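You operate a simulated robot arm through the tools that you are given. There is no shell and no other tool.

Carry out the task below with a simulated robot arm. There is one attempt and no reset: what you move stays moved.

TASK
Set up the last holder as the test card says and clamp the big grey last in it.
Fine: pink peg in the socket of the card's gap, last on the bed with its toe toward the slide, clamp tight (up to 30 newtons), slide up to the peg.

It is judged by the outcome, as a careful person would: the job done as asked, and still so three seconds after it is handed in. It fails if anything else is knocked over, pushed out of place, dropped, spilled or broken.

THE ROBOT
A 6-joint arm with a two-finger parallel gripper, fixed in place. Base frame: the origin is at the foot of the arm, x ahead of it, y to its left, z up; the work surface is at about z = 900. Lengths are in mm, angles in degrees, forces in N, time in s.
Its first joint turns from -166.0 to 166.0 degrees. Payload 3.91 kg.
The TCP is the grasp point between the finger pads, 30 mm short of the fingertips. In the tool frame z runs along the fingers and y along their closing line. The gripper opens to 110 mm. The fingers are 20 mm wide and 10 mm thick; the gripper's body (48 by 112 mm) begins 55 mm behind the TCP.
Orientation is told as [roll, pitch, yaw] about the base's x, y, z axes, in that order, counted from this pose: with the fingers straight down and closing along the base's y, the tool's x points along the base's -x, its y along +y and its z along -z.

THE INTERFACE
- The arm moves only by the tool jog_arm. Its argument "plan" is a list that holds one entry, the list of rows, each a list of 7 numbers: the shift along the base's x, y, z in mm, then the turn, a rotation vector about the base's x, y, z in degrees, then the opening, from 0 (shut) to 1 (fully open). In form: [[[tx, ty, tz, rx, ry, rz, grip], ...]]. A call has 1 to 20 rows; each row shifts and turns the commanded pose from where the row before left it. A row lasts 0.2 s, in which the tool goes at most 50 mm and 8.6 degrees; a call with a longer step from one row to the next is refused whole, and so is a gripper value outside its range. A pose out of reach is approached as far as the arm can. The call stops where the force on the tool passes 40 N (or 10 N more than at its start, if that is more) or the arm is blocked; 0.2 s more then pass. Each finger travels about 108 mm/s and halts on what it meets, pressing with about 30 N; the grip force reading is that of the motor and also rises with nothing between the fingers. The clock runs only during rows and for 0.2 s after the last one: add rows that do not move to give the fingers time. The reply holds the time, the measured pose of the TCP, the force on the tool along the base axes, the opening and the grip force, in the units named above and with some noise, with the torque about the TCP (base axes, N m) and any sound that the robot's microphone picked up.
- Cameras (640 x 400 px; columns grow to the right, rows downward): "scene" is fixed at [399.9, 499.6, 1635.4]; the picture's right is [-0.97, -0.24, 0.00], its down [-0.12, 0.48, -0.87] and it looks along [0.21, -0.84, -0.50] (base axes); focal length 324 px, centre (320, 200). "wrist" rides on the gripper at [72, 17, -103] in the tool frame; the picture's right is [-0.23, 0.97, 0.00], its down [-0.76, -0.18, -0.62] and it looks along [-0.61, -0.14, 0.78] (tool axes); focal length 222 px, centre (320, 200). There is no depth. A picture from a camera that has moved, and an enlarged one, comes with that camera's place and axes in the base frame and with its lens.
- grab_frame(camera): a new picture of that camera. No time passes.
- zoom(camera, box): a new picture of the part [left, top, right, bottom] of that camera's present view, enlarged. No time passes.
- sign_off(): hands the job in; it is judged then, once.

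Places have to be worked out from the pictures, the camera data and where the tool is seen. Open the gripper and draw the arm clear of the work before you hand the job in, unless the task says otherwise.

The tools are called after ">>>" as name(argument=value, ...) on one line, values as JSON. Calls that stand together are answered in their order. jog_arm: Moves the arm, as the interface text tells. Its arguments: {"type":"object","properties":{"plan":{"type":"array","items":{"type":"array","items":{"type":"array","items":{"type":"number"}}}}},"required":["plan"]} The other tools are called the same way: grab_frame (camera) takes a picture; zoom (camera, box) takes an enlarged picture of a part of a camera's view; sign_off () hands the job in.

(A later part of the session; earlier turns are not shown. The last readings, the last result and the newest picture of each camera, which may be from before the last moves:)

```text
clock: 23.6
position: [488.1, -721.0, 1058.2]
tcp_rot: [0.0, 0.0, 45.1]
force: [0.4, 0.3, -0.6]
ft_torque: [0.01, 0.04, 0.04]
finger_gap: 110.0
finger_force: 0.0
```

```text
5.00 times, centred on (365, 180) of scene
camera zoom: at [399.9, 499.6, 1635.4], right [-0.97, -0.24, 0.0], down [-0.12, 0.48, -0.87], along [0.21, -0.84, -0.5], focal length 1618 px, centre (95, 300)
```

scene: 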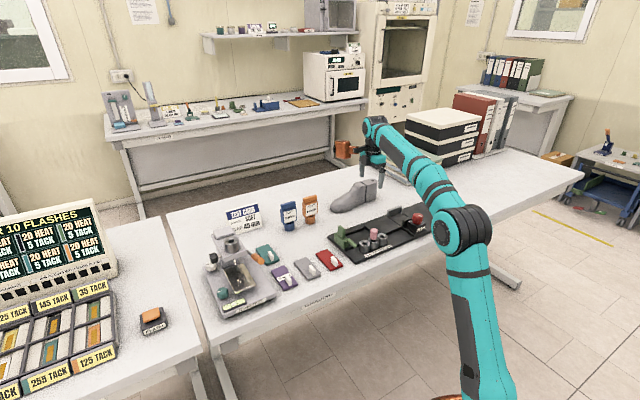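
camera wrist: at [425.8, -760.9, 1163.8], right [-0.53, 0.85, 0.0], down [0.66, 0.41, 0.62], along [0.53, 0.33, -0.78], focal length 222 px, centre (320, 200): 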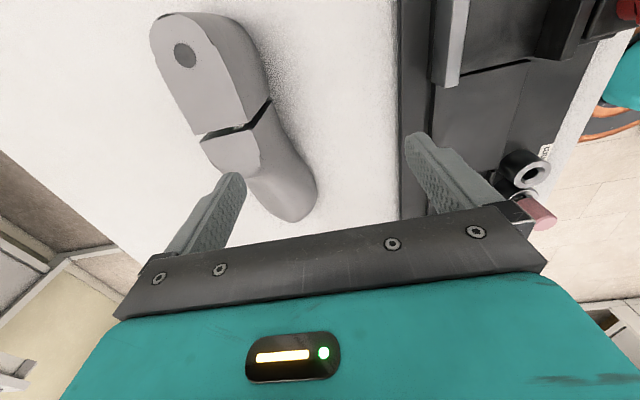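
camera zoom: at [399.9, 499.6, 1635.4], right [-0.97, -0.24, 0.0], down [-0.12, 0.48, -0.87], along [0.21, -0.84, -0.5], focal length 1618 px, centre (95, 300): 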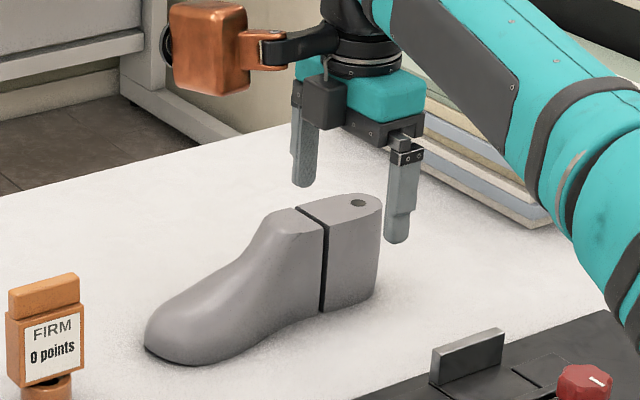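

Both wrist views agree: the axis is at 45°, the split is at (524.5, -790), the top is z ≈ 990, and the sides are nearly vertical and about 48 mm apart. I'll move just in front of the split at about (539, -777), with the tips still passing over the top.

>>> jog_arm(plan=[[[17, -19, -10, 0, 0, 0, 1], [17, -19, -10, 0, 0, 0, 1], [17.4, -18.1, -5, 0, 0, 0, 1], [0, 0, 0, 0, 0, 0, 1], [0, 0, 0, 0, 0, 0, 1]]])

>>> grab_frame(camera="wrist")

>>> zoom(camera="scene", box=[315, 140, 415, 220])

```text
clock: 24.8
position: [542.5, -777.0, 1034.9]
tcp_rot: [-0.1, 0.0, 45.0]
force: [0.0, -0.4, -0.7]
ft_torque: [-0.01, -0.01, -0.03]
finger_gap: 110.1
finger_force: 0.0
```

```text
taken
camera wrist: at [478.5, -815.9, 1138.5], right [-0.53, 0.85, 0.0], down [0.66, 0.41, 0.62], along [0.53, 0.33, -0.78], focal length 222 px, centre (320, 200)
```

wrist: 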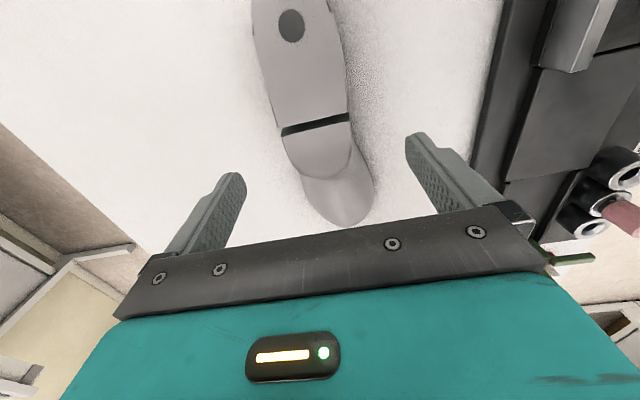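

```text
5.00 times, centred on (365, 180) of scene
camera zoom: at [399.9, 499.6, 1635.4], right [-0.97, -0.24, 0.0], down [-0.12, 0.48, -0.87], along [0.21, -0.84, -0.5], focal length 1618 px, centre (95, 300)
```

zoom: 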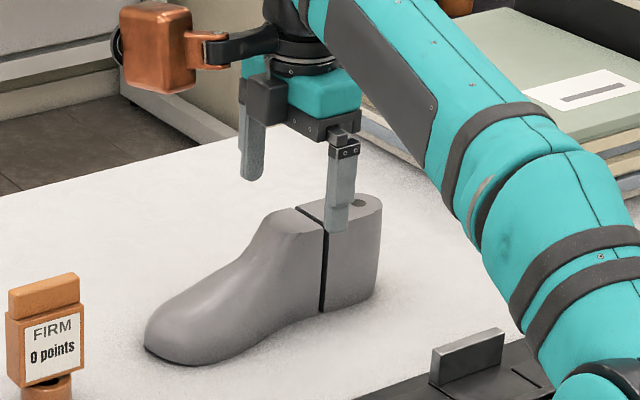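

The fingers straddle the last just ahead of the split and the pose was reached. I'll descend to about z 978 and close on it.

>>> jog_arm(plan=[[[0, 0, -20, 0, 0, 0, 1], [0, 0, -20, 0, 0, 0, 1], [0, 0, -17, 0, 0, 0, 1], [0, 0, 0, 0, 0, 0, 0.8], [0, 0, 0, 0, 0, 0, 0.6], [0, 0, 0, 0, 0, 0, 0.4], [0, 0, 0, 0, 0, 0, 0.2], [0, 0, 0, 0, 0, 0, 0], [0, 0, 0, 0, 0, 0, 0]]])

>>> grab_frame(camera="wrist")

>>> zoom(camera="scene", box=[315, 140, 415, 220])

```text
clock: 26.8
position: [541.7, -776.5, 977.9]
tcp_rot: [-0.2, -0.1, 44.9]
force: [-0.8, 1.8, -0.5]
ft_torque: [-0.09, -0.02, 0.02]
finger_gap: 59.7
finger_force: 30.2
```

```text
taken
camera wrist: at [478.3, -816.3, 1081.2], right [-0.53, 0.85, 0.0], down [0.66, 0.41, 0.62], along [0.53, 0.33, -0.78], focal length 222 px, centre (320, 200)
```

wrist: 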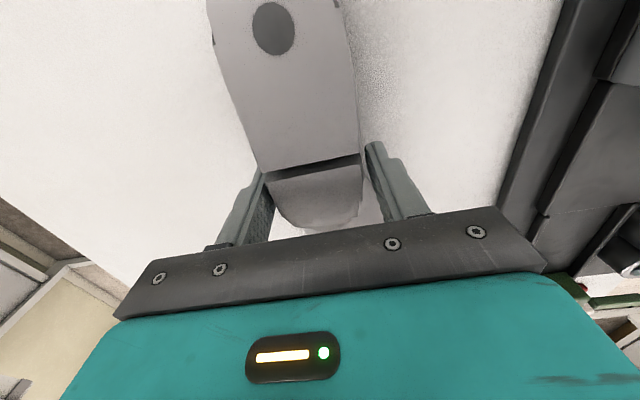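

```text
5.00 times, centred on (365, 180) of scene
camera zoom: at [399.9, 499.6, 1635.4], right [-0.97, -0.24, 0.0], down [-0.12, 0.48, -0.87], along [0.21, -0.84, -0.5], focal length 1618 px, centre (95, 300)
```

zoom: 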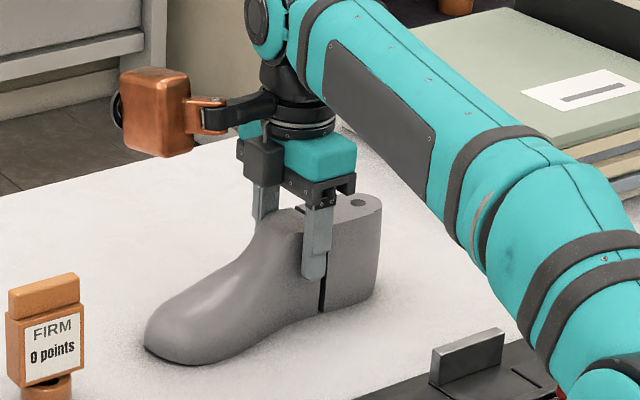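

The last is gripped at a 59.7 mm gap and 30 N. I'll lift 10 mm and check the weight and torque readings.

>>> jog_arm(plan=[[[0, 0, 4, 0, 0, 0, 0], [0, 0, 8, 0, 0, 0, 0], [0, 0, 0, 0, 0, 0, 0], [0, 0, 0, 0, 0, 0, 0]]])

>>> zoom(camera="scene", box=[315, 140, 415, 220])

```text
clock: 27.8
position: [540.0, -776.9, 988.2]
tcp_rot: [0.0, 0.0, 45.0]
force: [-0.8, 0.7, 0.9]
ft_torque: [0.17, 0.06, 0.09]
finger_gap: 59.3
finger_force: 29.9
```

```text
5.00 times, centred on (365, 180) of scene
camera zoom: at [399.9, 499.6, 1635.4], right [-0.97, -0.24, 0.0], down [-0.12, 0.48, -0.87], along [0.21, -0.84, -0.5], focal length 1618 px, centre (95, 300)
```

zoom: 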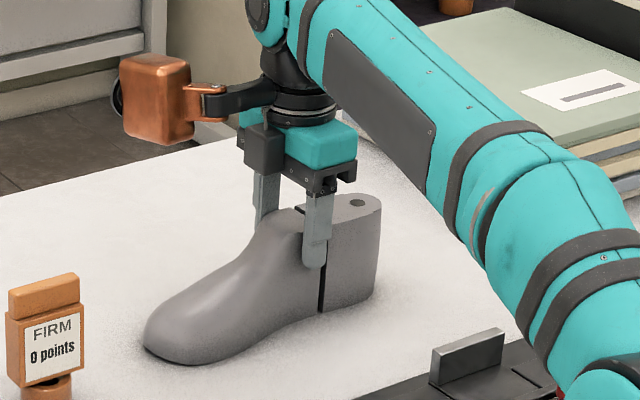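

Force z shows almost no weight, and the fingers may have slid up the sides. I'll look closely at the toe and heel to see whether it lifted.

>>> zoom(camera="scene", box=[335, 175, 395, 215])

>>> grab_frame(camera="wrist")

```text
10.00 times, centred on (365, 195) of scene
camera zoom: at [399.9, 499.6, 1635.4], right [-0.97, -0.24, 0.0], down [-0.12, 0.48, -0.87], along [0.21, -0.84, -0.5], focal length 3235 px, centre (-130, 250)
```

zoom: 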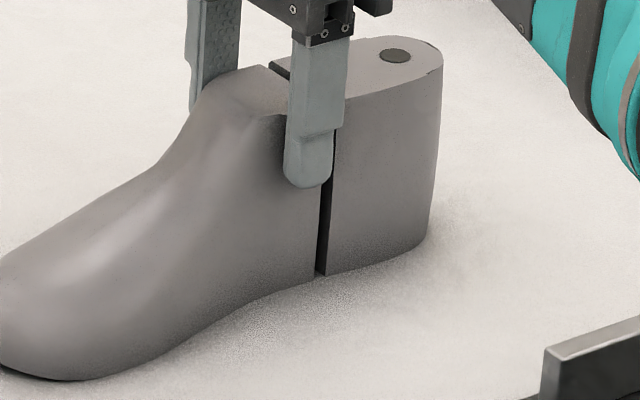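

```text
taken
camera wrist: at [478.5, -816.7, 1092.6], right [-0.53, 0.85, 0.0], down [0.66, 0.41, 0.62], along [0.53, 0.33, -0.78], focal length 222 px, centre (320, 200)
```

wrist: 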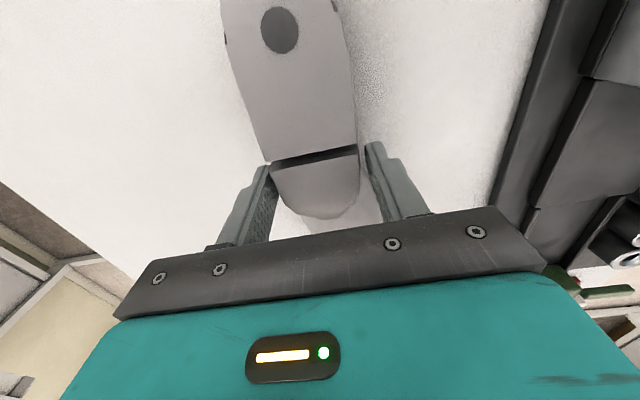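

The last did not rise: its outline in the scene is unchanged, so the pads slid on the sloping instep. I'll open and re-grip farther back on the heel block, behind the split at e ≈ -200, where the walls look vertical.

>>> jog_arm(plan=[[[0, 0, 0, 0, 0, 0, 0.8], [0, 0, 0, 0, 0, 0, 0.9], [0, 0, 0, 0, 0, 0, 0.9], [-12, -11, 0, 0, 0, 0, 0.9], [-11.8, -11.1, 0, 0, 0, 0, 0.9], [0, 0, -13, 0, 0, 0, 0.9], [0, 0, 0, 0, 0, 0, 0.9]]])

>>> grab_frame(camera="wrist")

>>> zoom(camera="scene", box=[335, 175, 395, 215])

```text
clock: 29.4
position: [518.2, -798.4, 976.8]
tcp_rot: [-0.1, 0.0, 45.0]
force: [-0.2, 0.1, -0.3]
ft_torque: [0.0, -0.03, -0.01]
finger_gap: 99.1
finger_force: 0.1
```

```text
taken
camera wrist: at [455.9, -837.6, 1080.9], right [-0.53, 0.85, 0.0], down [0.66, 0.41, 0.62], along [0.53, 0.33, -0.78], focal length 222 px, centre (320, 200)
```

wrist: 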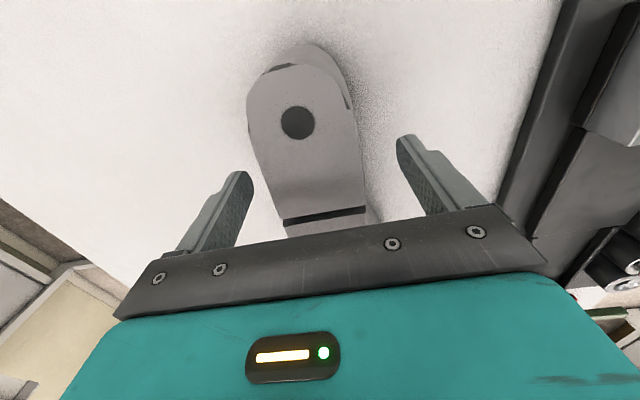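

```text
10.00 times, centred on (365, 195) of scene
camera zoom: at [399.9, 499.6, 1635.4], right [-0.97, -0.24, 0.0], down [-0.12, 0.48, -0.87], along [0.21, -0.84, -0.5], focal length 3235 px, centre (-130, 250)
```

zoom: 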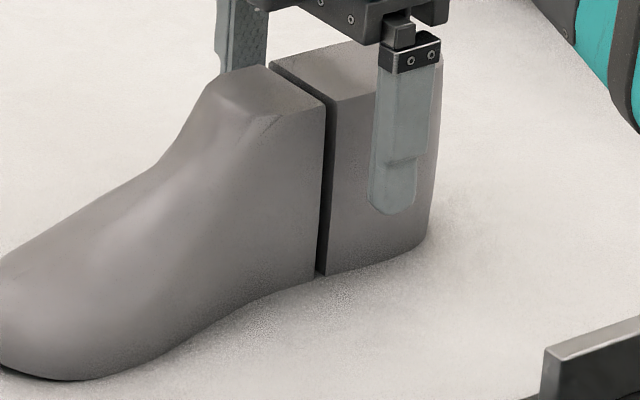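

The fingers now straddle the heel block behind the split. I'll close and test-lift a few millimetres.

>>> jog_arm(plan=[[[0, 0, 0, 0, 0, 0, 0.7], [0, 0, 0, 0, 0, 0, 0.5], [0, 0, 0, 0, 0, 0, 0.3], [0, 0, 0, 0, 0, 0, 0.1], [0, 0, 0, 0, 0, 0, 0], [0, 0, 0, 0, 0, 0, 0]]])

>>> jog_arm(plan=[[[0, 0, 2, 0, 0, 0, 0], [0, 0, 2, 0, 0, 0, 0], [0, 0, 2, 0, 0, 0, 0], [0, 0, 0, 0, 0, 0, 0]]])

>>> zoom(camera="scene", box=[335, 175, 395, 215])

>>> grab_frame(camera="wrist")

```text
clock: 30.8
position: [518.6, -798.0, 976.1]
tcp_rot: [0.0, 0.0, 45.0]
force: [0.1, 0.1, 0.8]
ft_torque: [-0.07, -0.1, -0.15]
finger_gap: 53.0
finger_force: 30.4
```

```text
clock: 31.8
position: [517.1, -799.1, 981.3]
tcp_rot: [-0.2, -0.1, 45.1]
force: [0.5, -0.7, -5.1]
ft_torque: [-0.18, 0.13, -0.02]
finger_gap: 51.4
finger_force: 30.3
```

```text
10.00 times, centred on (365, 195) of scene
camera zoom: at [399.9, 499.6, 1635.4], right [-0.97, -0.24, 0.0], down [-0.12, 0.48, -0.87], along [0.21, -0.84, -0.5], focal length 3235 px, centre (-130, 250)
```

zoom: 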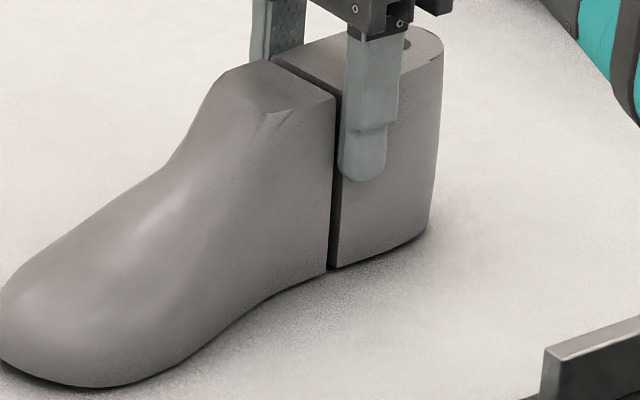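

```text
taken
camera wrist: at [454.6, -838.7, 1085.5], right [-0.53, 0.85, 0.0], down [0.66, 0.41, 0.62], along [0.53, 0.33, -0.78], focal length 222 px, centre (320, 200)
```

wrist: 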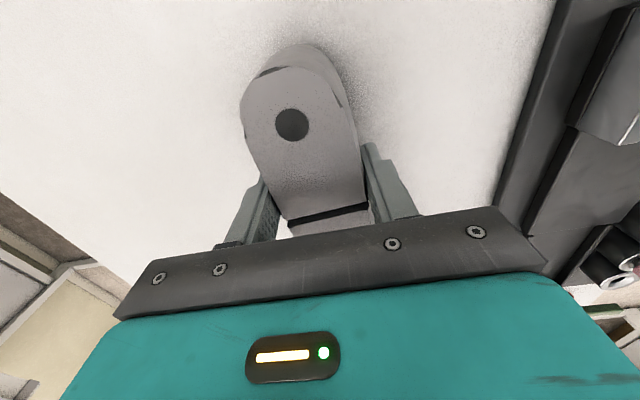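

Now it carries load: Fz is about -5 N and the heel has started to lift. I'll continue lifting slowly and watch for slip.

>>> jog_arm(plan=[[[0, 0, 2, 0, 0, 0, 0], [0, 0, 2, 0, 0, 0, 0], [0, 0, 3, 0, 0, 0, 0], [0, 0, 3, 0, 0, 0, 0], [0, 0, 0, 0, 0, 0, 0], [0, 0, 0, 0, 0, 0, 0]]])

>>> zoom(camera="scene", box=[325, 165, 395, 215])

>>> grab_frame(camera="wrist")

```text
clock: 33.2
position: [516.8, -799.5, 992.3]
tcp_rot: [-0.1, 0.0, 45.1]
force: [0.7, -0.2, -5.2]
ft_torque: [-0.15, 0.1, 0.0]
finger_gap: 51.4
finger_force: 29.2
```

```text
8.00 times, centred on (360, 190) of scene
camera zoom: at [399.9, 499.6, 1635.4], right [-0.97, -0.24, 0.0], down [-0.12, 0.48, -0.87], along [0.21, -0.84, -0.5], focal length 2588 px, centre (0, 280)
```

zoom: 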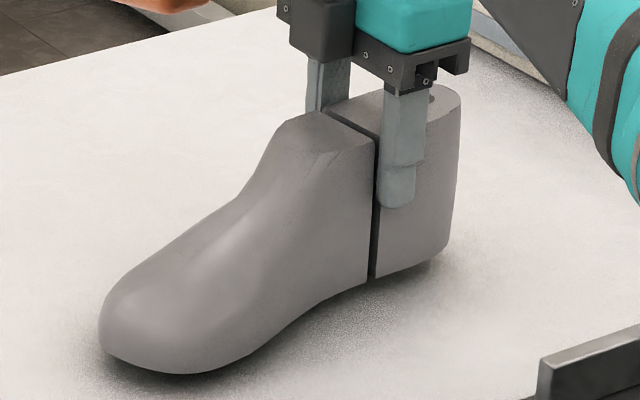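

```text
taken
camera wrist: at [454.2, -838.5, 1096.0], right [-0.53, 0.85, 0.0], down [0.66, 0.41, 0.62], along [0.53, 0.33, -0.78], focal length 222 px, centre (320, 200)
```

wrist: 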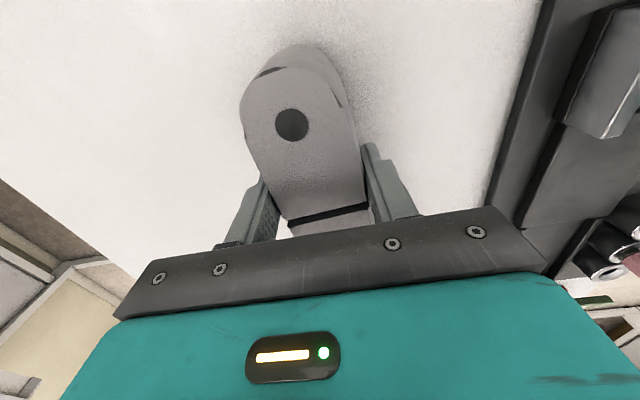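

The last is held: about 0.53 kg, with the gap constant at 51.4 mm. I'll raise it while carrying it in toward the holder, high over the back jaw, and stop short to check alignment.

>>> jog_arm(plan=[[[-14, 14, 10, 0, 0, 0, 0], [-17, 17, 10, 0, 0, 0, 0], [-17, 17, 10, 0, 0, 0, 0], [-17, 17, 10, 0, 0, 0, 0], [-17, 17, 10, 0, 0, 0, 0], [-17, 17, 10, 0, 0, 0, 0], [-20, 10.5, 4, 0, 0, 0, 0], [-20, 10.5, 0, 0, 0, 0, 0], [-18, 9, 0, 0, 0, 0, 0], [0, 0, 0, 0, 0, 0, 0], [0, 0, 0, 0, 0, 0, 0]]])

>>> grab_frame(camera="wrist")

>>> grab_frame(camera="scene")

>>> zoom(camera="scene", box=[335, 175, 435, 245])

```text
clock: 35.6
position: [360.1, -669.3, 1056.3]
tcp_rot: [-0.1, -0.1, 45.0]
force: [-0.1, 0.2, -3.8]
ft_torque: [-0.19, 0.13, 0.0]
finger_gap: 51.5
finger_force: 30.2
```

```text
taken
camera wrist: at [297.1, -708.1, 1160.2], right [-0.53, 0.85, 0.0], down [0.66, 0.41, 0.62], along [0.53, 0.33, -0.78], focal length 222 px, centre (320, 200)
```

wrist: 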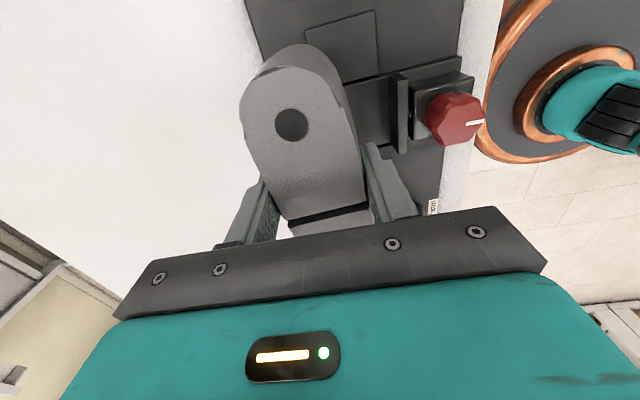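

```text
taken
```

scene: 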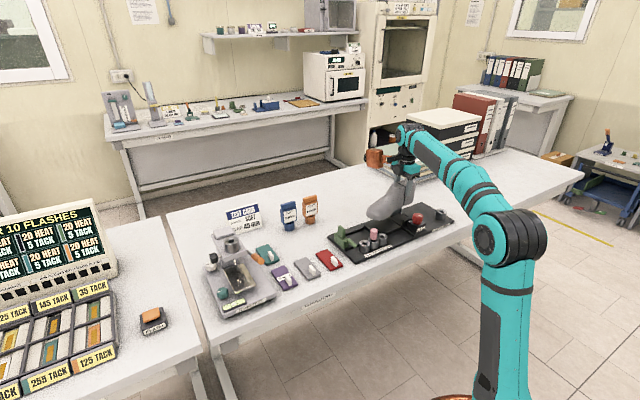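

```text
5.71 times, centred on (385, 210) of scene
camera zoom: at [399.9, 499.6, 1635.4], right [-0.97, -0.24, 0.0], down [-0.12, 0.48, -0.87], along [0.21, -0.84, -0.5], focal length 1848 px, centre (-51, 143)
```

zoom: 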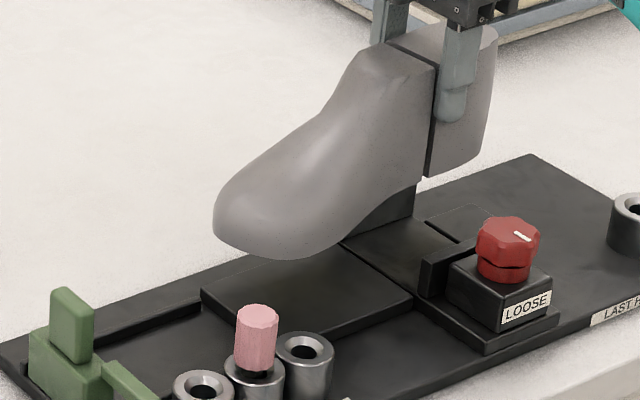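

The last hovers over the holder and is held steadily. I'll zoom the wrist view to place the moving jaw and heel pad relative to the last.

>>> zoom(camera="wrist", box=[230, 0, 500, 170])

>>> zoom(camera="scene", box=[365, 195, 435, 245])

```text
2.35 times, centred on (365, 85) of wrist
camera zoom: at [297.1, -708.1, 1160.2], right [-0.53, 0.85, 0.0], down [0.66, 0.41, 0.62], along [0.53, 0.33, -0.78], focal length 523 px, centre (214, 471)
```

zoom: 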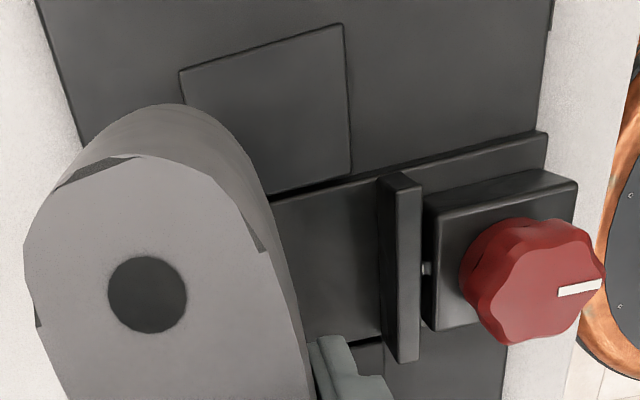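

```text
8.00 times, centred on (400, 220) of scene
camera zoom: at [399.9, 499.6, 1635.4], right [-0.97, -0.24, 0.0], down [-0.12, 0.48, -0.87], along [0.21, -0.84, -0.5], focal length 2588 px, centre (-320, 40)
```

zoom: 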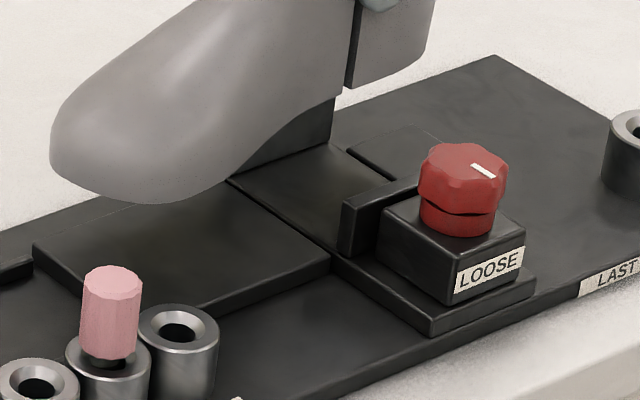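

The bed centre works out at n ≈ 695, with the jaws at n ≈ 656 and 733. The last has turned about +3° in the grip, so I'll shift to the bed axis, turn -3°, keep the height, and check again.

>>> jog_arm(plan=[[[-12, 10.5, 0, 0, 0, -1.5, 0], [-12, 10.5, 0, 0, 0, -1.5, 0], [0, 0, 0, 0, 0, 0, 0], [0, 0, 0, 0, 0, 0, 0]]])

>>> grab_frame(camera="wrist")

>>> zoom(camera="wrist", box=[230, 0, 500, 170])

>>> zoom(camera="scene", box=[345, 175, 435, 245])

```text
clock: 36.6
position: [335.8, -650.1, 1057.5]
tcp_rot: [-0.1, 0.0, 42.1]
force: [0.4, -1.7, -5.3]
ft_torque: [-0.14, 0.16, 0.01]
finger_gap: 51.2
finger_force: 29.7
```

```text
taken
camera wrist: at [271.2, -686.0, 1161.7], right [-0.48, 0.88, 0.0], down [0.68, 0.38, 0.62], along [0.55, 0.3, -0.78], focal length 222 px, centre (320, 200)
```

wrist: 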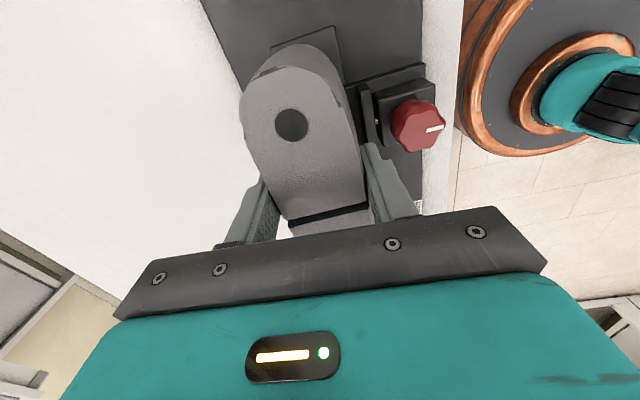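

```text
2.35 times, centred on (365, 85) of wrist
camera zoom: at [271.2, -686.0, 1161.7], right [-0.48, 0.88, 0.0], down [0.68, 0.38, 0.62], along [0.55, 0.3, -0.78], focal length 523 px, centre (214, 471)
```

zoom: 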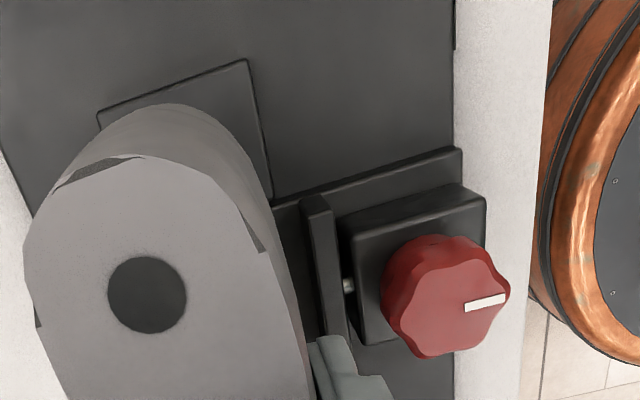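

```text
5.71 times, centred on (390, 210) of scene
camera zoom: at [399.9, 499.6, 1635.4], right [-0.97, -0.24, 0.0], down [-0.12, 0.48, -0.87], along [0.21, -0.84, -0.5], focal length 1848 px, centre (-80, 143)
```

zoom: 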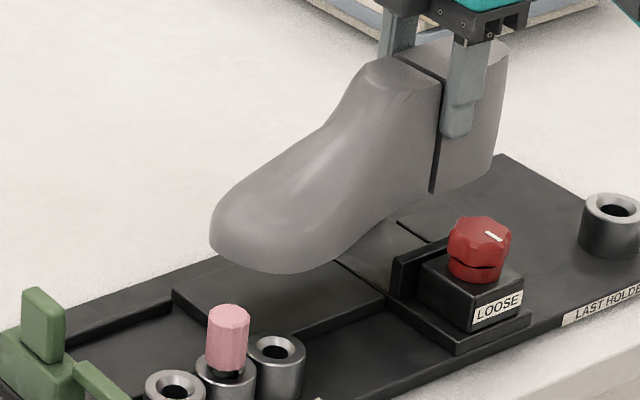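

The heel hole is now at n ≈ 698.7 against a bed centre of about 695, with about 1° of turn left. I'll correct those and lower to about z 1033, then check the gaps.

>>> jog_arm(plan=[[[-1.8, 1.8, -8, 0, 0, -1, 0], [0, 0, -8, 0, 0, 0, 0], [0, 0, -8, 0, 0, 0, 0], [0, 0, 0, 0, 0, 0, 0], [0, 0, 0, 0, 0, 0, 0]]])

>>> zoom(camera="wrist", box=[230, 0, 500, 170])

>>> zoom(camera="scene", box=[355, 185, 435, 245])

```text
clock: 37.8
position: [334.8, -648.2, 1031.3]
tcp_rot: [-0.1, 0.0, 41.1]
force: [0.4, 0.1, -5.1]
ft_torque: [-0.18, 0.11, 0.01]
finger_gap: 51.1
finger_force: 29.8
```

```text
2.35 times, centred on (365, 85) of wrist
camera zoom: at [269.6, -682.6, 1135.4], right [-0.47, 0.88, 0.0], down [0.69, 0.37, 0.62], along [0.55, 0.29, -0.78], focal length 523 px, centre (214, 471)
```

zoom: 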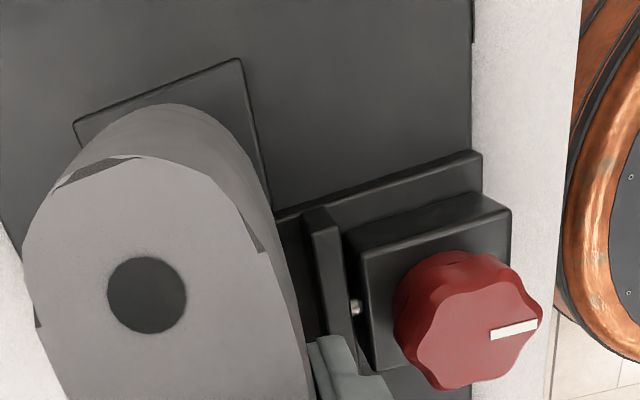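

```text
6.67 times, centred on (395, 215) of scene
camera zoom: at [399.9, 499.6, 1635.4], right [-0.97, -0.24, 0.0], down [-0.12, 0.48, -0.87], along [0.21, -0.84, -0.5], focal length 2157 px, centre (-180, 100)
```

zoom: 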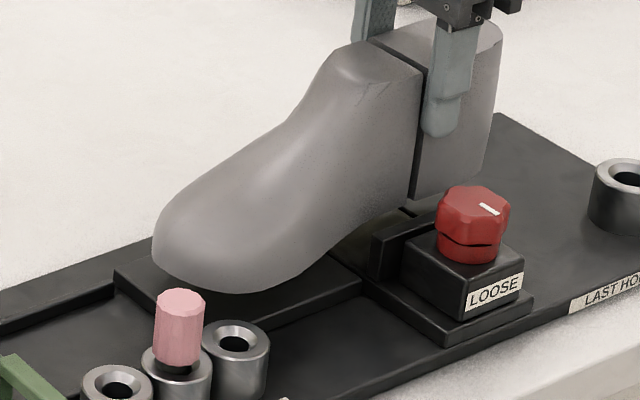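

The alignment looks right, with the fingers falling between the jaws. I'll lower in small steps, watching for Fz to rise when the last meets the bed.

>>> jog_arm(plan=[[[0, 0, -6, 0, 0, 0, 0], [0, 0, -6, 0, 0, 0, 0], [0, 0, -6, 0, 0, 0, 0], [0, 0, -5, 0, 0, 0, 0], [0, 0, 0, 0, 0, 0, 0], [0, 0, 0, 0, 0, 0, 0]]])

>>> zoom(camera="scene", box=[355, 185, 435, 245])

```text
clock: 39.2
position: [334.5, -648.4, 1008.9]
tcp_rot: [-0.1, 0.0, 41.0]
force: [0.0, -0.3, -4.1]
ft_torque: [-0.17, 0.14, 0.01]
finger_gap: 51.0
finger_force: 30.6
```

```text
6.67 times, centred on (395, 215) of scene
camera zoom: at [399.9, 499.6, 1635.4], right [-0.97, -0.24, 0.0], down [-0.12, 0.48, -0.87], along [0.21, -0.84, -0.5], focal length 2157 px, centre (-180, 100)
```

zoom: 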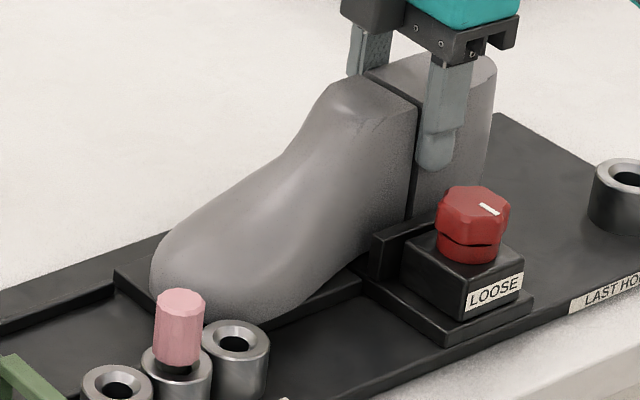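

The last is still carried freely. I'll lower further in 2 mm steps.

>>> jog_arm(plan=[[[0, 0, -2, 0, 0, 0, 0], [0, 0, -2, 0, 0, 0, 0], [0, 0, 0, 0, 0, 0, 0], [0, 0, 0, 0, 0, 0, 0]]])

>>> jog_arm(plan=[[[0, 0, -2, 0, 0, 0, 0], [0, 0, -2, 0, 0, 0, 0], [0, 0, 0, 0, 0, 0, 0], [0, 0, 0, 0, 0, 0, 0]]])

>>> zoom(camera="scene", box=[355, 185, 435, 245])

```text
clock: 40.2
position: [334.3, -648.8, 1005.4]
tcp_rot: [-0.1, 0.0, 41.0]
force: [-0.6, 0.2, -3.6]
ft_torque: [-0.14, 0.17, 0.0]
finger_gap: 51.0
finger_force: 30.1
```

```text
clock: 41.2
position: [334.5, -648.5, 1001.8]
tcp_rot: [-0.1, -0.1, 40.9]
force: [0.2, -4.9, 7.8]
ft_torque: [-0.16, -0.34, -0.23]
finger_gap: 51.3
finger_force: 30.5
```

```text
6.67 times, centred on (395, 215) of scene
camera zoom: at [399.9, 499.6, 1635.4], right [-0.97, -0.24, 0.0], down [-0.12, 0.48, -0.87], along [0.21, -0.84, -0.5], focal length 2157 px, centre (-180, 100)
```

zoom: 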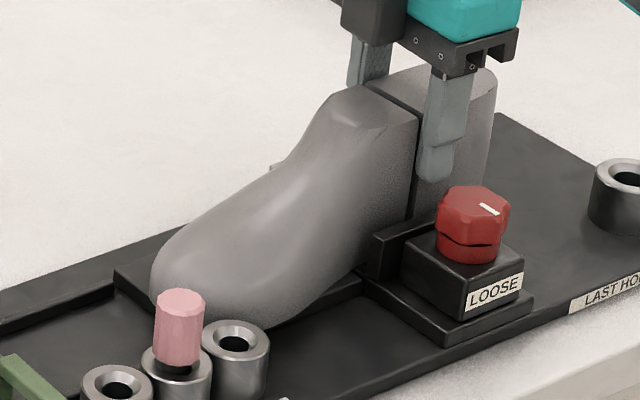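

The last has touched the bed: Fz is +7.8 N at z 1002, and the contact centre is near the middle of the bed. I'll press 1.5 mm more to seat it flat and look.

>>> jog_arm(plan=[[[0, 0, -1.5, 0, 0, 0, 0], [0, 0, 0, 0, 0, 0, 0], [0, 0, 0, 0, 0, 0, 0]]])

>>> zoom(camera="scene", box=[355, 185, 435, 245])

>>> zoom(camera="wrist", box=[230, 0, 500, 170])

>>> grab_frame(camera="wrist")

```text
clock: 42.0
position: [333.8, -647.0, 1000.1]
tcp_rot: [-0.1, 0.0, 40.9]
force: [4.9, -10.5, 27.2]
ft_torque: [-0.61, -0.13, -0.21]
finger_gap: 51.1
finger_force: 30.0
```

```text
6.67 times, centred on (395, 215) of scene
camera zoom: at [399.9, 499.6, 1635.4], right [-0.97, -0.24, 0.0], down [-0.12, 0.48, -0.87], along [0.21, -0.84, -0.5], focal length 2157 px, centre (-180, 100)
```

zoom: 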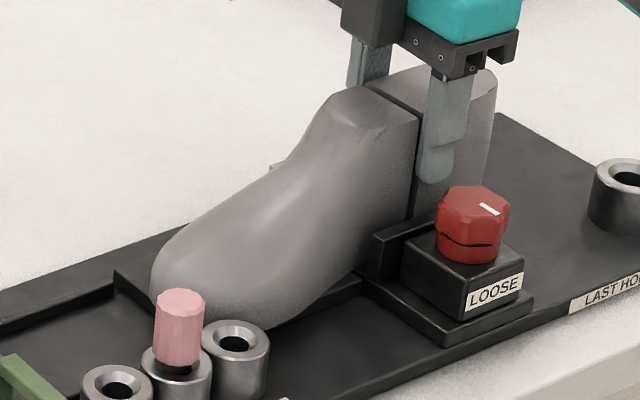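

```text
2.35 times, centred on (365, 85) of wrist
camera zoom: at [268.4, -681.8, 1104.7], right [-0.47, 0.88, 0.0], down [0.69, 0.37, 0.62], along [0.55, 0.29, -0.78], focal length 523 px, centre (214, 471)
```

zoom: 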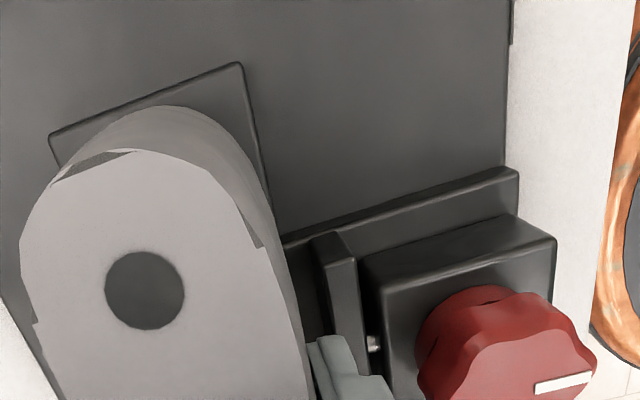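

```text
taken
camera wrist: at [268.4, -681.8, 1104.7], right [-0.47, 0.88, 0.0], down [0.69, 0.37, 0.62], along [0.55, 0.29, -0.78], focal length 222 px, centre (320, 200)
```

wrist: 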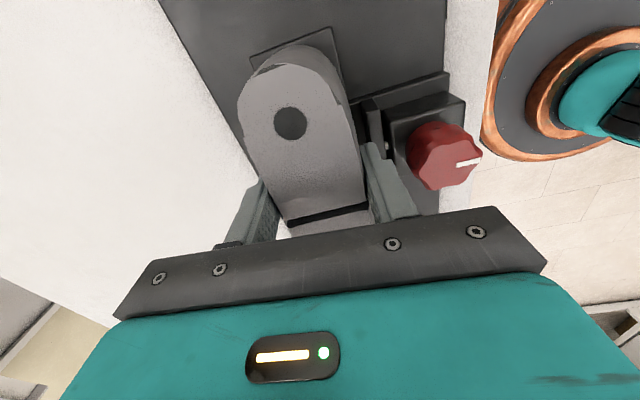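

Fz is now 27 N, with the load centred between heel and forepart, so the last is seated. I'll ease up 1.5 mm, open slightly so the finger stays clear of the knob, and rise straight up.

>>> jog_arm(plan=[[[0, 0, 1.5, 0, 0, 0, 0], [0, 0, 0, 0, 0, 0, 0.5], [0, 0, 0, 0, 0, 0, 0.58], [0, 0, 0, 0, 0, 0, 0.62], [0, 0, 0, 0, 0, 0, 0.62]]])

>>> grab_frame(camera="wrist")

>>> zoom(camera="scene", box=[355, 185, 435, 245])

```text
clock: 43.2
position: [332.8, -646.7, 1001.8]
tcp_rot: [-0.1, 0.0, 41.1]
force: [-0.2, 0.0, -0.6]
ft_torque: [0.0, 0.04, -0.03]
finger_gap: 68.3
finger_force: 0.1
```

```text
taken
camera wrist: at [268.5, -681.9, 1105.4], right [-0.47, 0.88, 0.0], down [0.69, 0.37, 0.62], along [0.55, 0.29, -0.78], focal length 222 px, centre (320, 200)
```

wrist: 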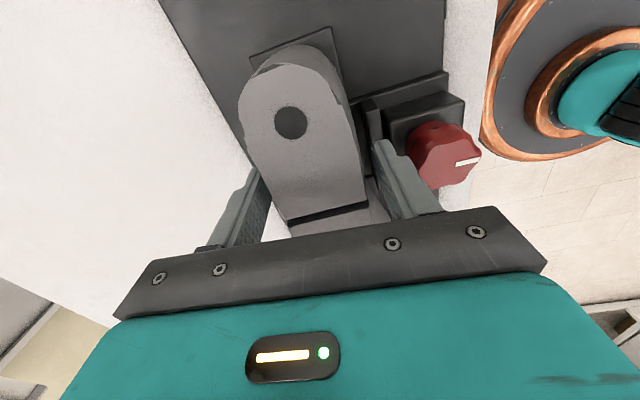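

```text
6.67 times, centred on (395, 215) of scene
camera zoom: at [399.9, 499.6, 1635.4], right [-0.97, -0.24, 0.0], down [-0.12, 0.48, -0.87], along [0.21, -0.84, -0.5], focal length 2157 px, centre (-180, 100)
```

zoom: 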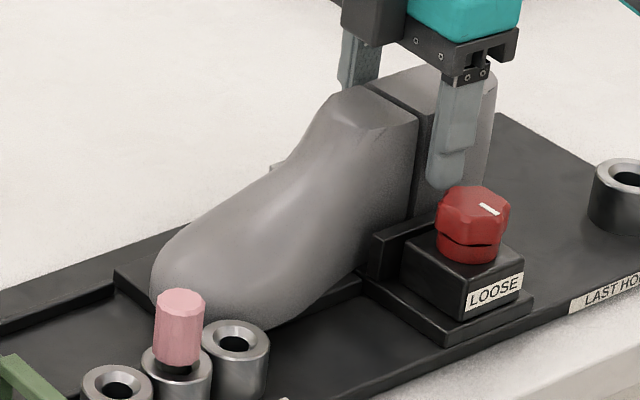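

The last stays put when released. I'll raise straight up and check how it sits between the jaws.

>>> jog_arm(plan=[[[0, 0, 20, 0, 0, 0, 0.62], [0, 0, 40, 0, 0, 0, 0.62], [0, 0, 40, 0, 0, 0, 0.7], [0, 0, 40, 0, 0, 0, 0.8], [0, 0, 20, 0, 0, 0, 0.8], [0, 0, 0, 0, 0, 0, 0.8]]])

>>> grab_frame(camera="wrist")

>>> zoom(camera="wrist", box=[240, 30, 460, 200])

>>> zoom(camera="scene", box=[355, 185, 435, 245])

```text
clock: 44.6
position: [334.1, -646.8, 1160.2]
tcp_rot: [-0.1, 0.0, 40.9]
force: [-0.3, 0.5, -0.3]
ft_torque: [0.02, -0.01, 0.0]
finger_gap: 87.9
finger_force: 0.2
```

```text
taken
camera wrist: at [269.5, -681.4, 1265.1], right [-0.47, 0.88, 0.0], down [0.69, 0.37, 0.62], along [0.55, 0.29, -0.78], focal length 222 px, centre (320, 200)
```

wrist: 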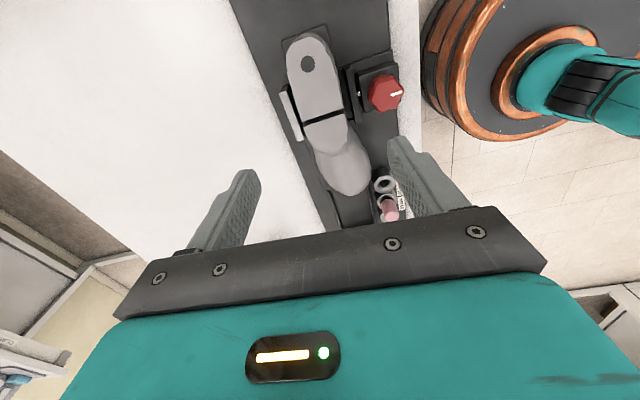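

```text
2.35 times, centred on (350, 115) of wrist
camera zoom: at [269.5, -681.4, 1265.1], right [-0.47, 0.88, 0.0], down [0.69, 0.37, 0.62], along [0.55, 0.29, -0.78], focal length 523 px, centre (249, 400)
```

zoom: 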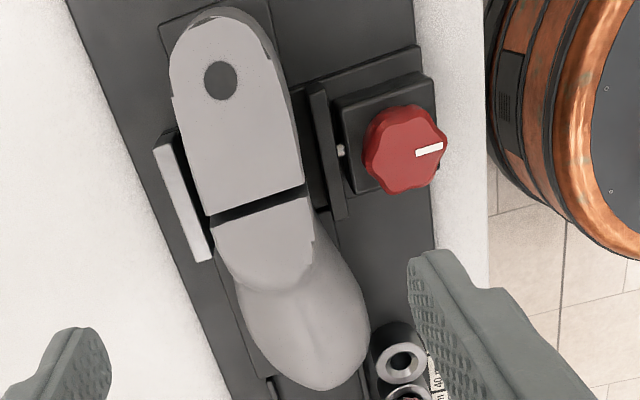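

```text
6.67 times, centred on (395, 215) of scene
camera zoom: at [399.9, 499.6, 1635.4], right [-0.97, -0.24, 0.0], down [-0.12, 0.48, -0.87], along [0.21, -0.84, -0.5], focal length 2157 px, centre (-180, 100)
```

zoom: 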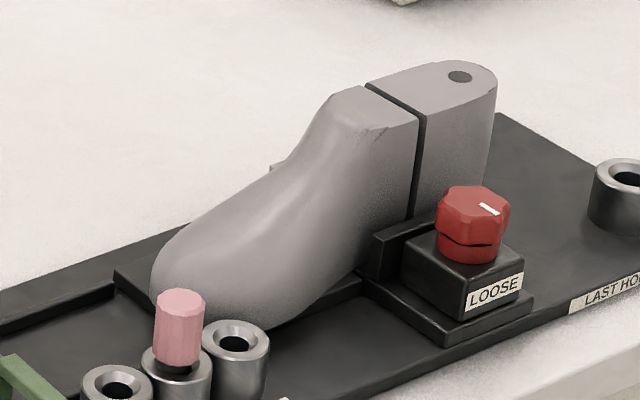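

The last sits on the bed between the jaws with its toe toward the slide. Two views put the knob's axis at about (291.4, -580) with its top near z 979, and I'll move over it with the fingers partly open.

>>> jog_arm(plan=[[[-21, 33, 0, 0, 0, 0, 0.6], [-21.6, 33.8, 0, 0, 0, 0, 0.55], [0, 0, -40, 0, 0, 0, 0.55], [0, 0, -40, 0, 0, 0, 0.55], [0, 0, -15, 0, 0, 0, 0.55], [0, 0, 0, 0, 0, 0, 0.55], [0, 0, 0, 0, 0, 0, 0.55]]])

>>> grab_frame(camera="wrist")

>>> zoom(camera="wrist", box=[220, 60, 420, 185])

>>> zoom(camera="scene", box=[375, 185, 445, 240])

```text
clock: 46.2
position: [292.2, -579.5, 1064.3]
tcp_rot: [-0.1, 0.0, 41.0]
force: [-0.1, -0.1, 0.0]
ft_torque: [-0.01, 0.04, 0.03]
finger_gap: 60.5
finger_force: 0.0
```

```text
taken
camera wrist: at [226.9, -614.3, 1168.2], right [-0.47, 0.88, 0.0], down [0.69, 0.37, 0.62], along [0.55, 0.29, -0.78], focal length 222 px, centre (320, 200)
```

wrist: 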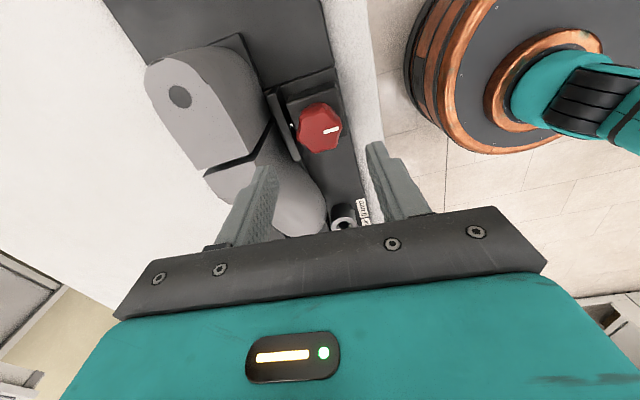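

```text
3.20 times, centred on (320, 122) of wrist
camera zoom: at [226.9, -614.3, 1168.2], right [-0.47, 0.88, 0.0], down [0.69, 0.37, 0.62], along [0.55, 0.29, -0.78], focal length 711 px, centre (320, 448)
```

zoom: 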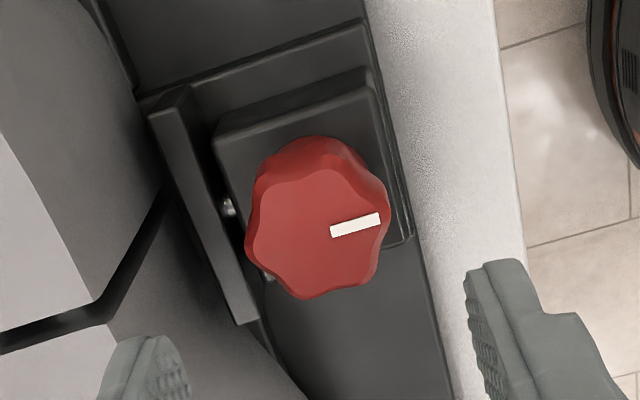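

```text
7.27 times, centred on (410, 212) of scene
camera zoom: at [399.9, 499.6, 1635.4], right [-0.97, -0.24, 0.0], down [-0.12, 0.48, -0.87], along [0.21, -0.84, -0.5], focal length 2353 px, centre (-334, 109)
```

zoom: 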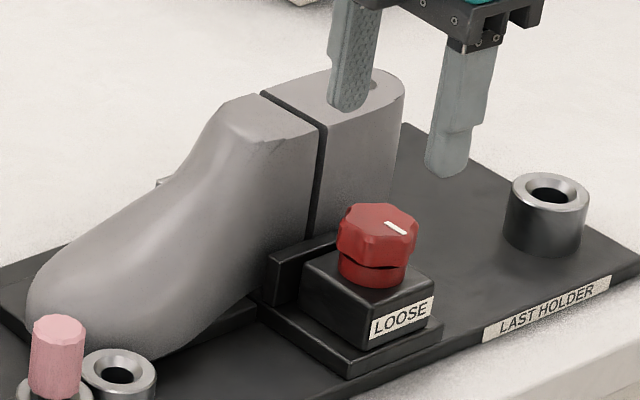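

The knob is centred between the fingers to within about 1 mm, and it is about 40 mm across. I'll descend so the tips reach about z 960 and close on it gently.

>>> jog_arm(plan=[[[1, -0.5, -30, 0, 0, 0, 0.55], [0, 0, -30, 0, 0, 0, 0.55], [0, 0, -13, 0, 0, 0, 0.55], [0, 0, 0, 0, 0, 0, 0.55], [0, 0, 0, 0, 0, 0, 0.55]]])

>>> zoom(camera="wrist", box=[200, 80, 440, 230])

>>> zoom(camera="scene", box=[375, 185, 445, 240])

```text
clock: 47.4
position: [295.0, -581.3, 994.7]
tcp_rot: [-0.1, -0.1, 41.0]
force: [0.4, 0.3, 0.2]
ft_torque: [0.01, 0.0, 0.0]
finger_gap: 60.4
finger_force: 0.1
```

```text
2.67 times, centred on (320, 155) of wrist
camera zoom: at [229.6, -617.0, 1097.5], right [-0.47, 0.88, 0.0], down [0.69, 0.37, 0.62], along [0.55, 0.29, -0.78], focal length 592 px, centre (320, 320)
```

zoom: 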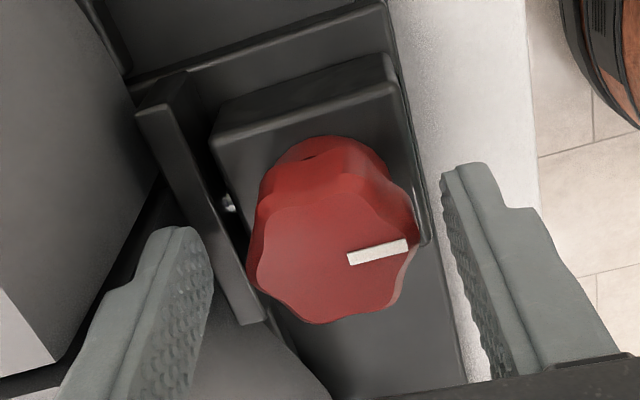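

```text
7.27 times, centred on (410, 212) of scene
camera zoom: at [399.9, 499.6, 1635.4], right [-0.97, -0.24, 0.0], down [-0.12, 0.48, -0.87], along [0.21, -0.84, -0.5], focal length 2353 px, centre (-334, 109)
```

zoom: 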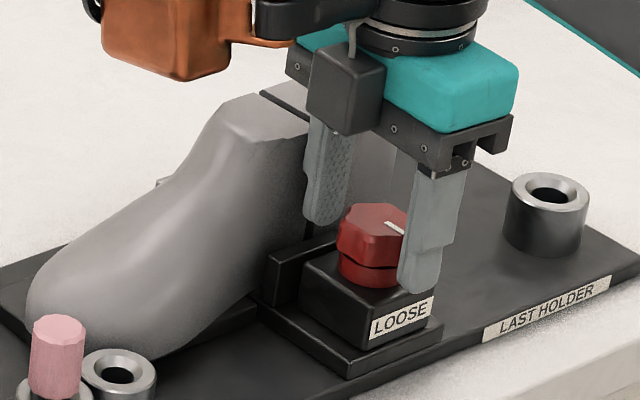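

The tips are around the knob with the centre about 2 mm off toward the front. I'll correct by (-1.5, +1.5), lower 3 mm, and close.

>>> jog_arm(plan=[[[-1.5, 1.5, -3, 0, 0, 0, 0.55], [0, 0, 0, 0, 0, 0, 0.45], [0, 0, 0, 0, 0, 0, 0.35], [0, 0, 0, 0, 0, 0, 0.2], [0, 0, 0, 0, 0, 0, 0.2]]])

>>> zoom(camera="wrist", box=[200, 80, 440, 230])

>>> zoom(camera="scene", box=[375, 185, 445, 240])

```text
clock: 48.6
position: [292.5, -580.0, 991.1]
tcp_rot: [-0.1, -0.1, 41.0]
force: [9.6, -14.7, 8.1]
ft_torque: [-0.25, -0.21, -0.03]
finger_gap: 39.1
finger_force: 45.2
```

```text
2.67 times, centred on (320, 155) of wrist
camera zoom: at [227.5, -614.6, 1095.3], right [-0.47, 0.88, 0.0], down [0.69, 0.37, 0.62], along [0.55, 0.29, -0.78], focal length 592 px, centre (320, 320)
```

zoom: 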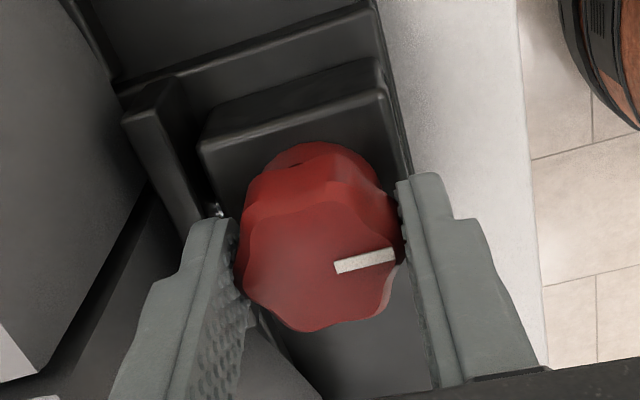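

```text
7.27 times, centred on (410, 212) of scene
camera zoom: at [399.9, 499.6, 1635.4], right [-0.97, -0.24, 0.0], down [-0.12, 0.48, -0.87], along [0.21, -0.84, -0.5], focal length 2353 px, centre (-334, 109)
```

zoom: 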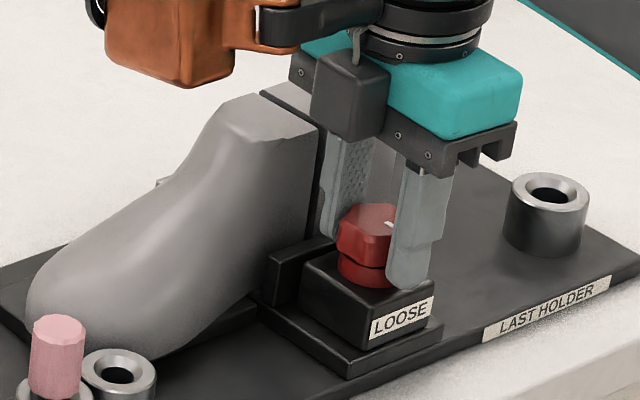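

It's gripped at 39 mm, but the knob pushes the tool about 17 N toward the last, so I'm off-centre by a millimetre or so. I'll nudge the tool that way to relax the side load.

>>> jog_arm(plan=[[[0.8, -0.9, 0, 0, 0, 0, 0.2], [0, 0, 0, 0, 0, 0, 0.2]]])

```text
clock: 49.2
position: [293.3, -580.1, 991.3]
tcp_rot: [-0.1, 0.0, 41.1]
force: [0.9, 7.1, 9.7]
ft_torque: [0.41, 0.49, -0.09]
finger_gap: 38.6
finger_force: 45.4
```

The side load has dropped. I'll turn the knob clockwise by 30° and check the label, jaw and torque.

>>> jog_arm(plan=[[[0, 0, 0.5, 0, 0, -5, 0.2], [0, 0, 0, 0, 0, -5, 0.2], [0, 0, 0, 0, 0, -5, 0.2], [0, 0, 0, 0, 0, -5, 0.2], [0, 0, 0, 0, 0, -5, 0.2], [0, 0, 0, 0, 0, -5, 0.2], [0, 0, 0, 0, 0, 0, 0.2]]])

>>> zoom(camera="wrist", box=[200, 80, 440, 230])

>>> zoom(camera="scene", box=[375, 185, 445, 240])

```text
clock: 50.8
position: [292.9, -580.6, 991.6]
tcp_rot: [-0.1, -0.1, 10.9]
force: [14.3, -2.3, 3.7]
ft_torque: [0.05, -0.63, -0.02]
finger_gap: 38.8
finger_force: 45.4
```

```text
2.67 times, centred on (320, 155) of wrist
camera zoom: at [219.3, -577.7, 1095.3], right [0.04, 1.0, 0.0], down [0.78, -0.03, 0.62], along [0.62, -0.03, -0.78], focal length 592 px, centre (320, 320)
```

zoom: 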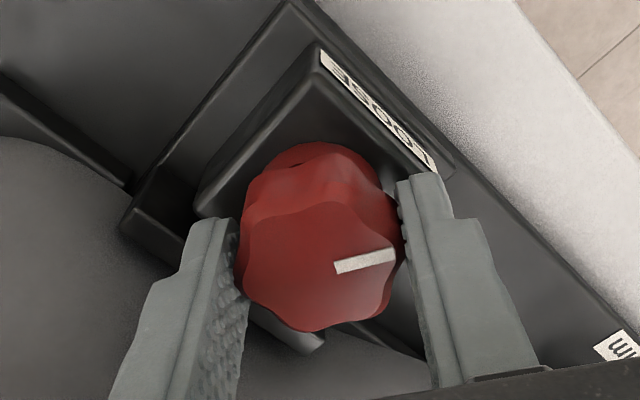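

```text
7.27 times, centred on (410, 212) of scene
camera zoom: at [399.9, 499.6, 1635.4], right [-0.97, -0.24, 0.0], down [-0.12, 0.48, -0.87], along [0.21, -0.84, -0.5], focal length 2353 px, centre (-334, 109)
```

zoom: 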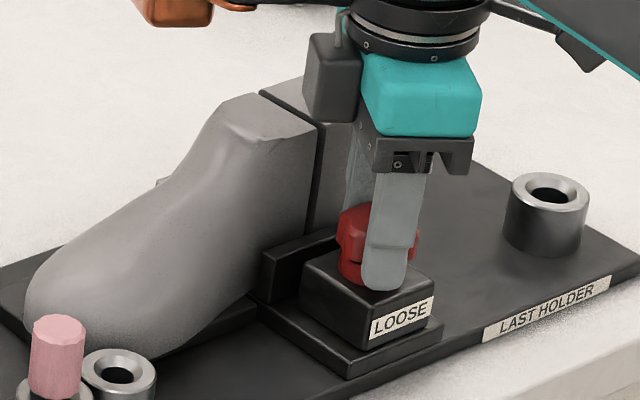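

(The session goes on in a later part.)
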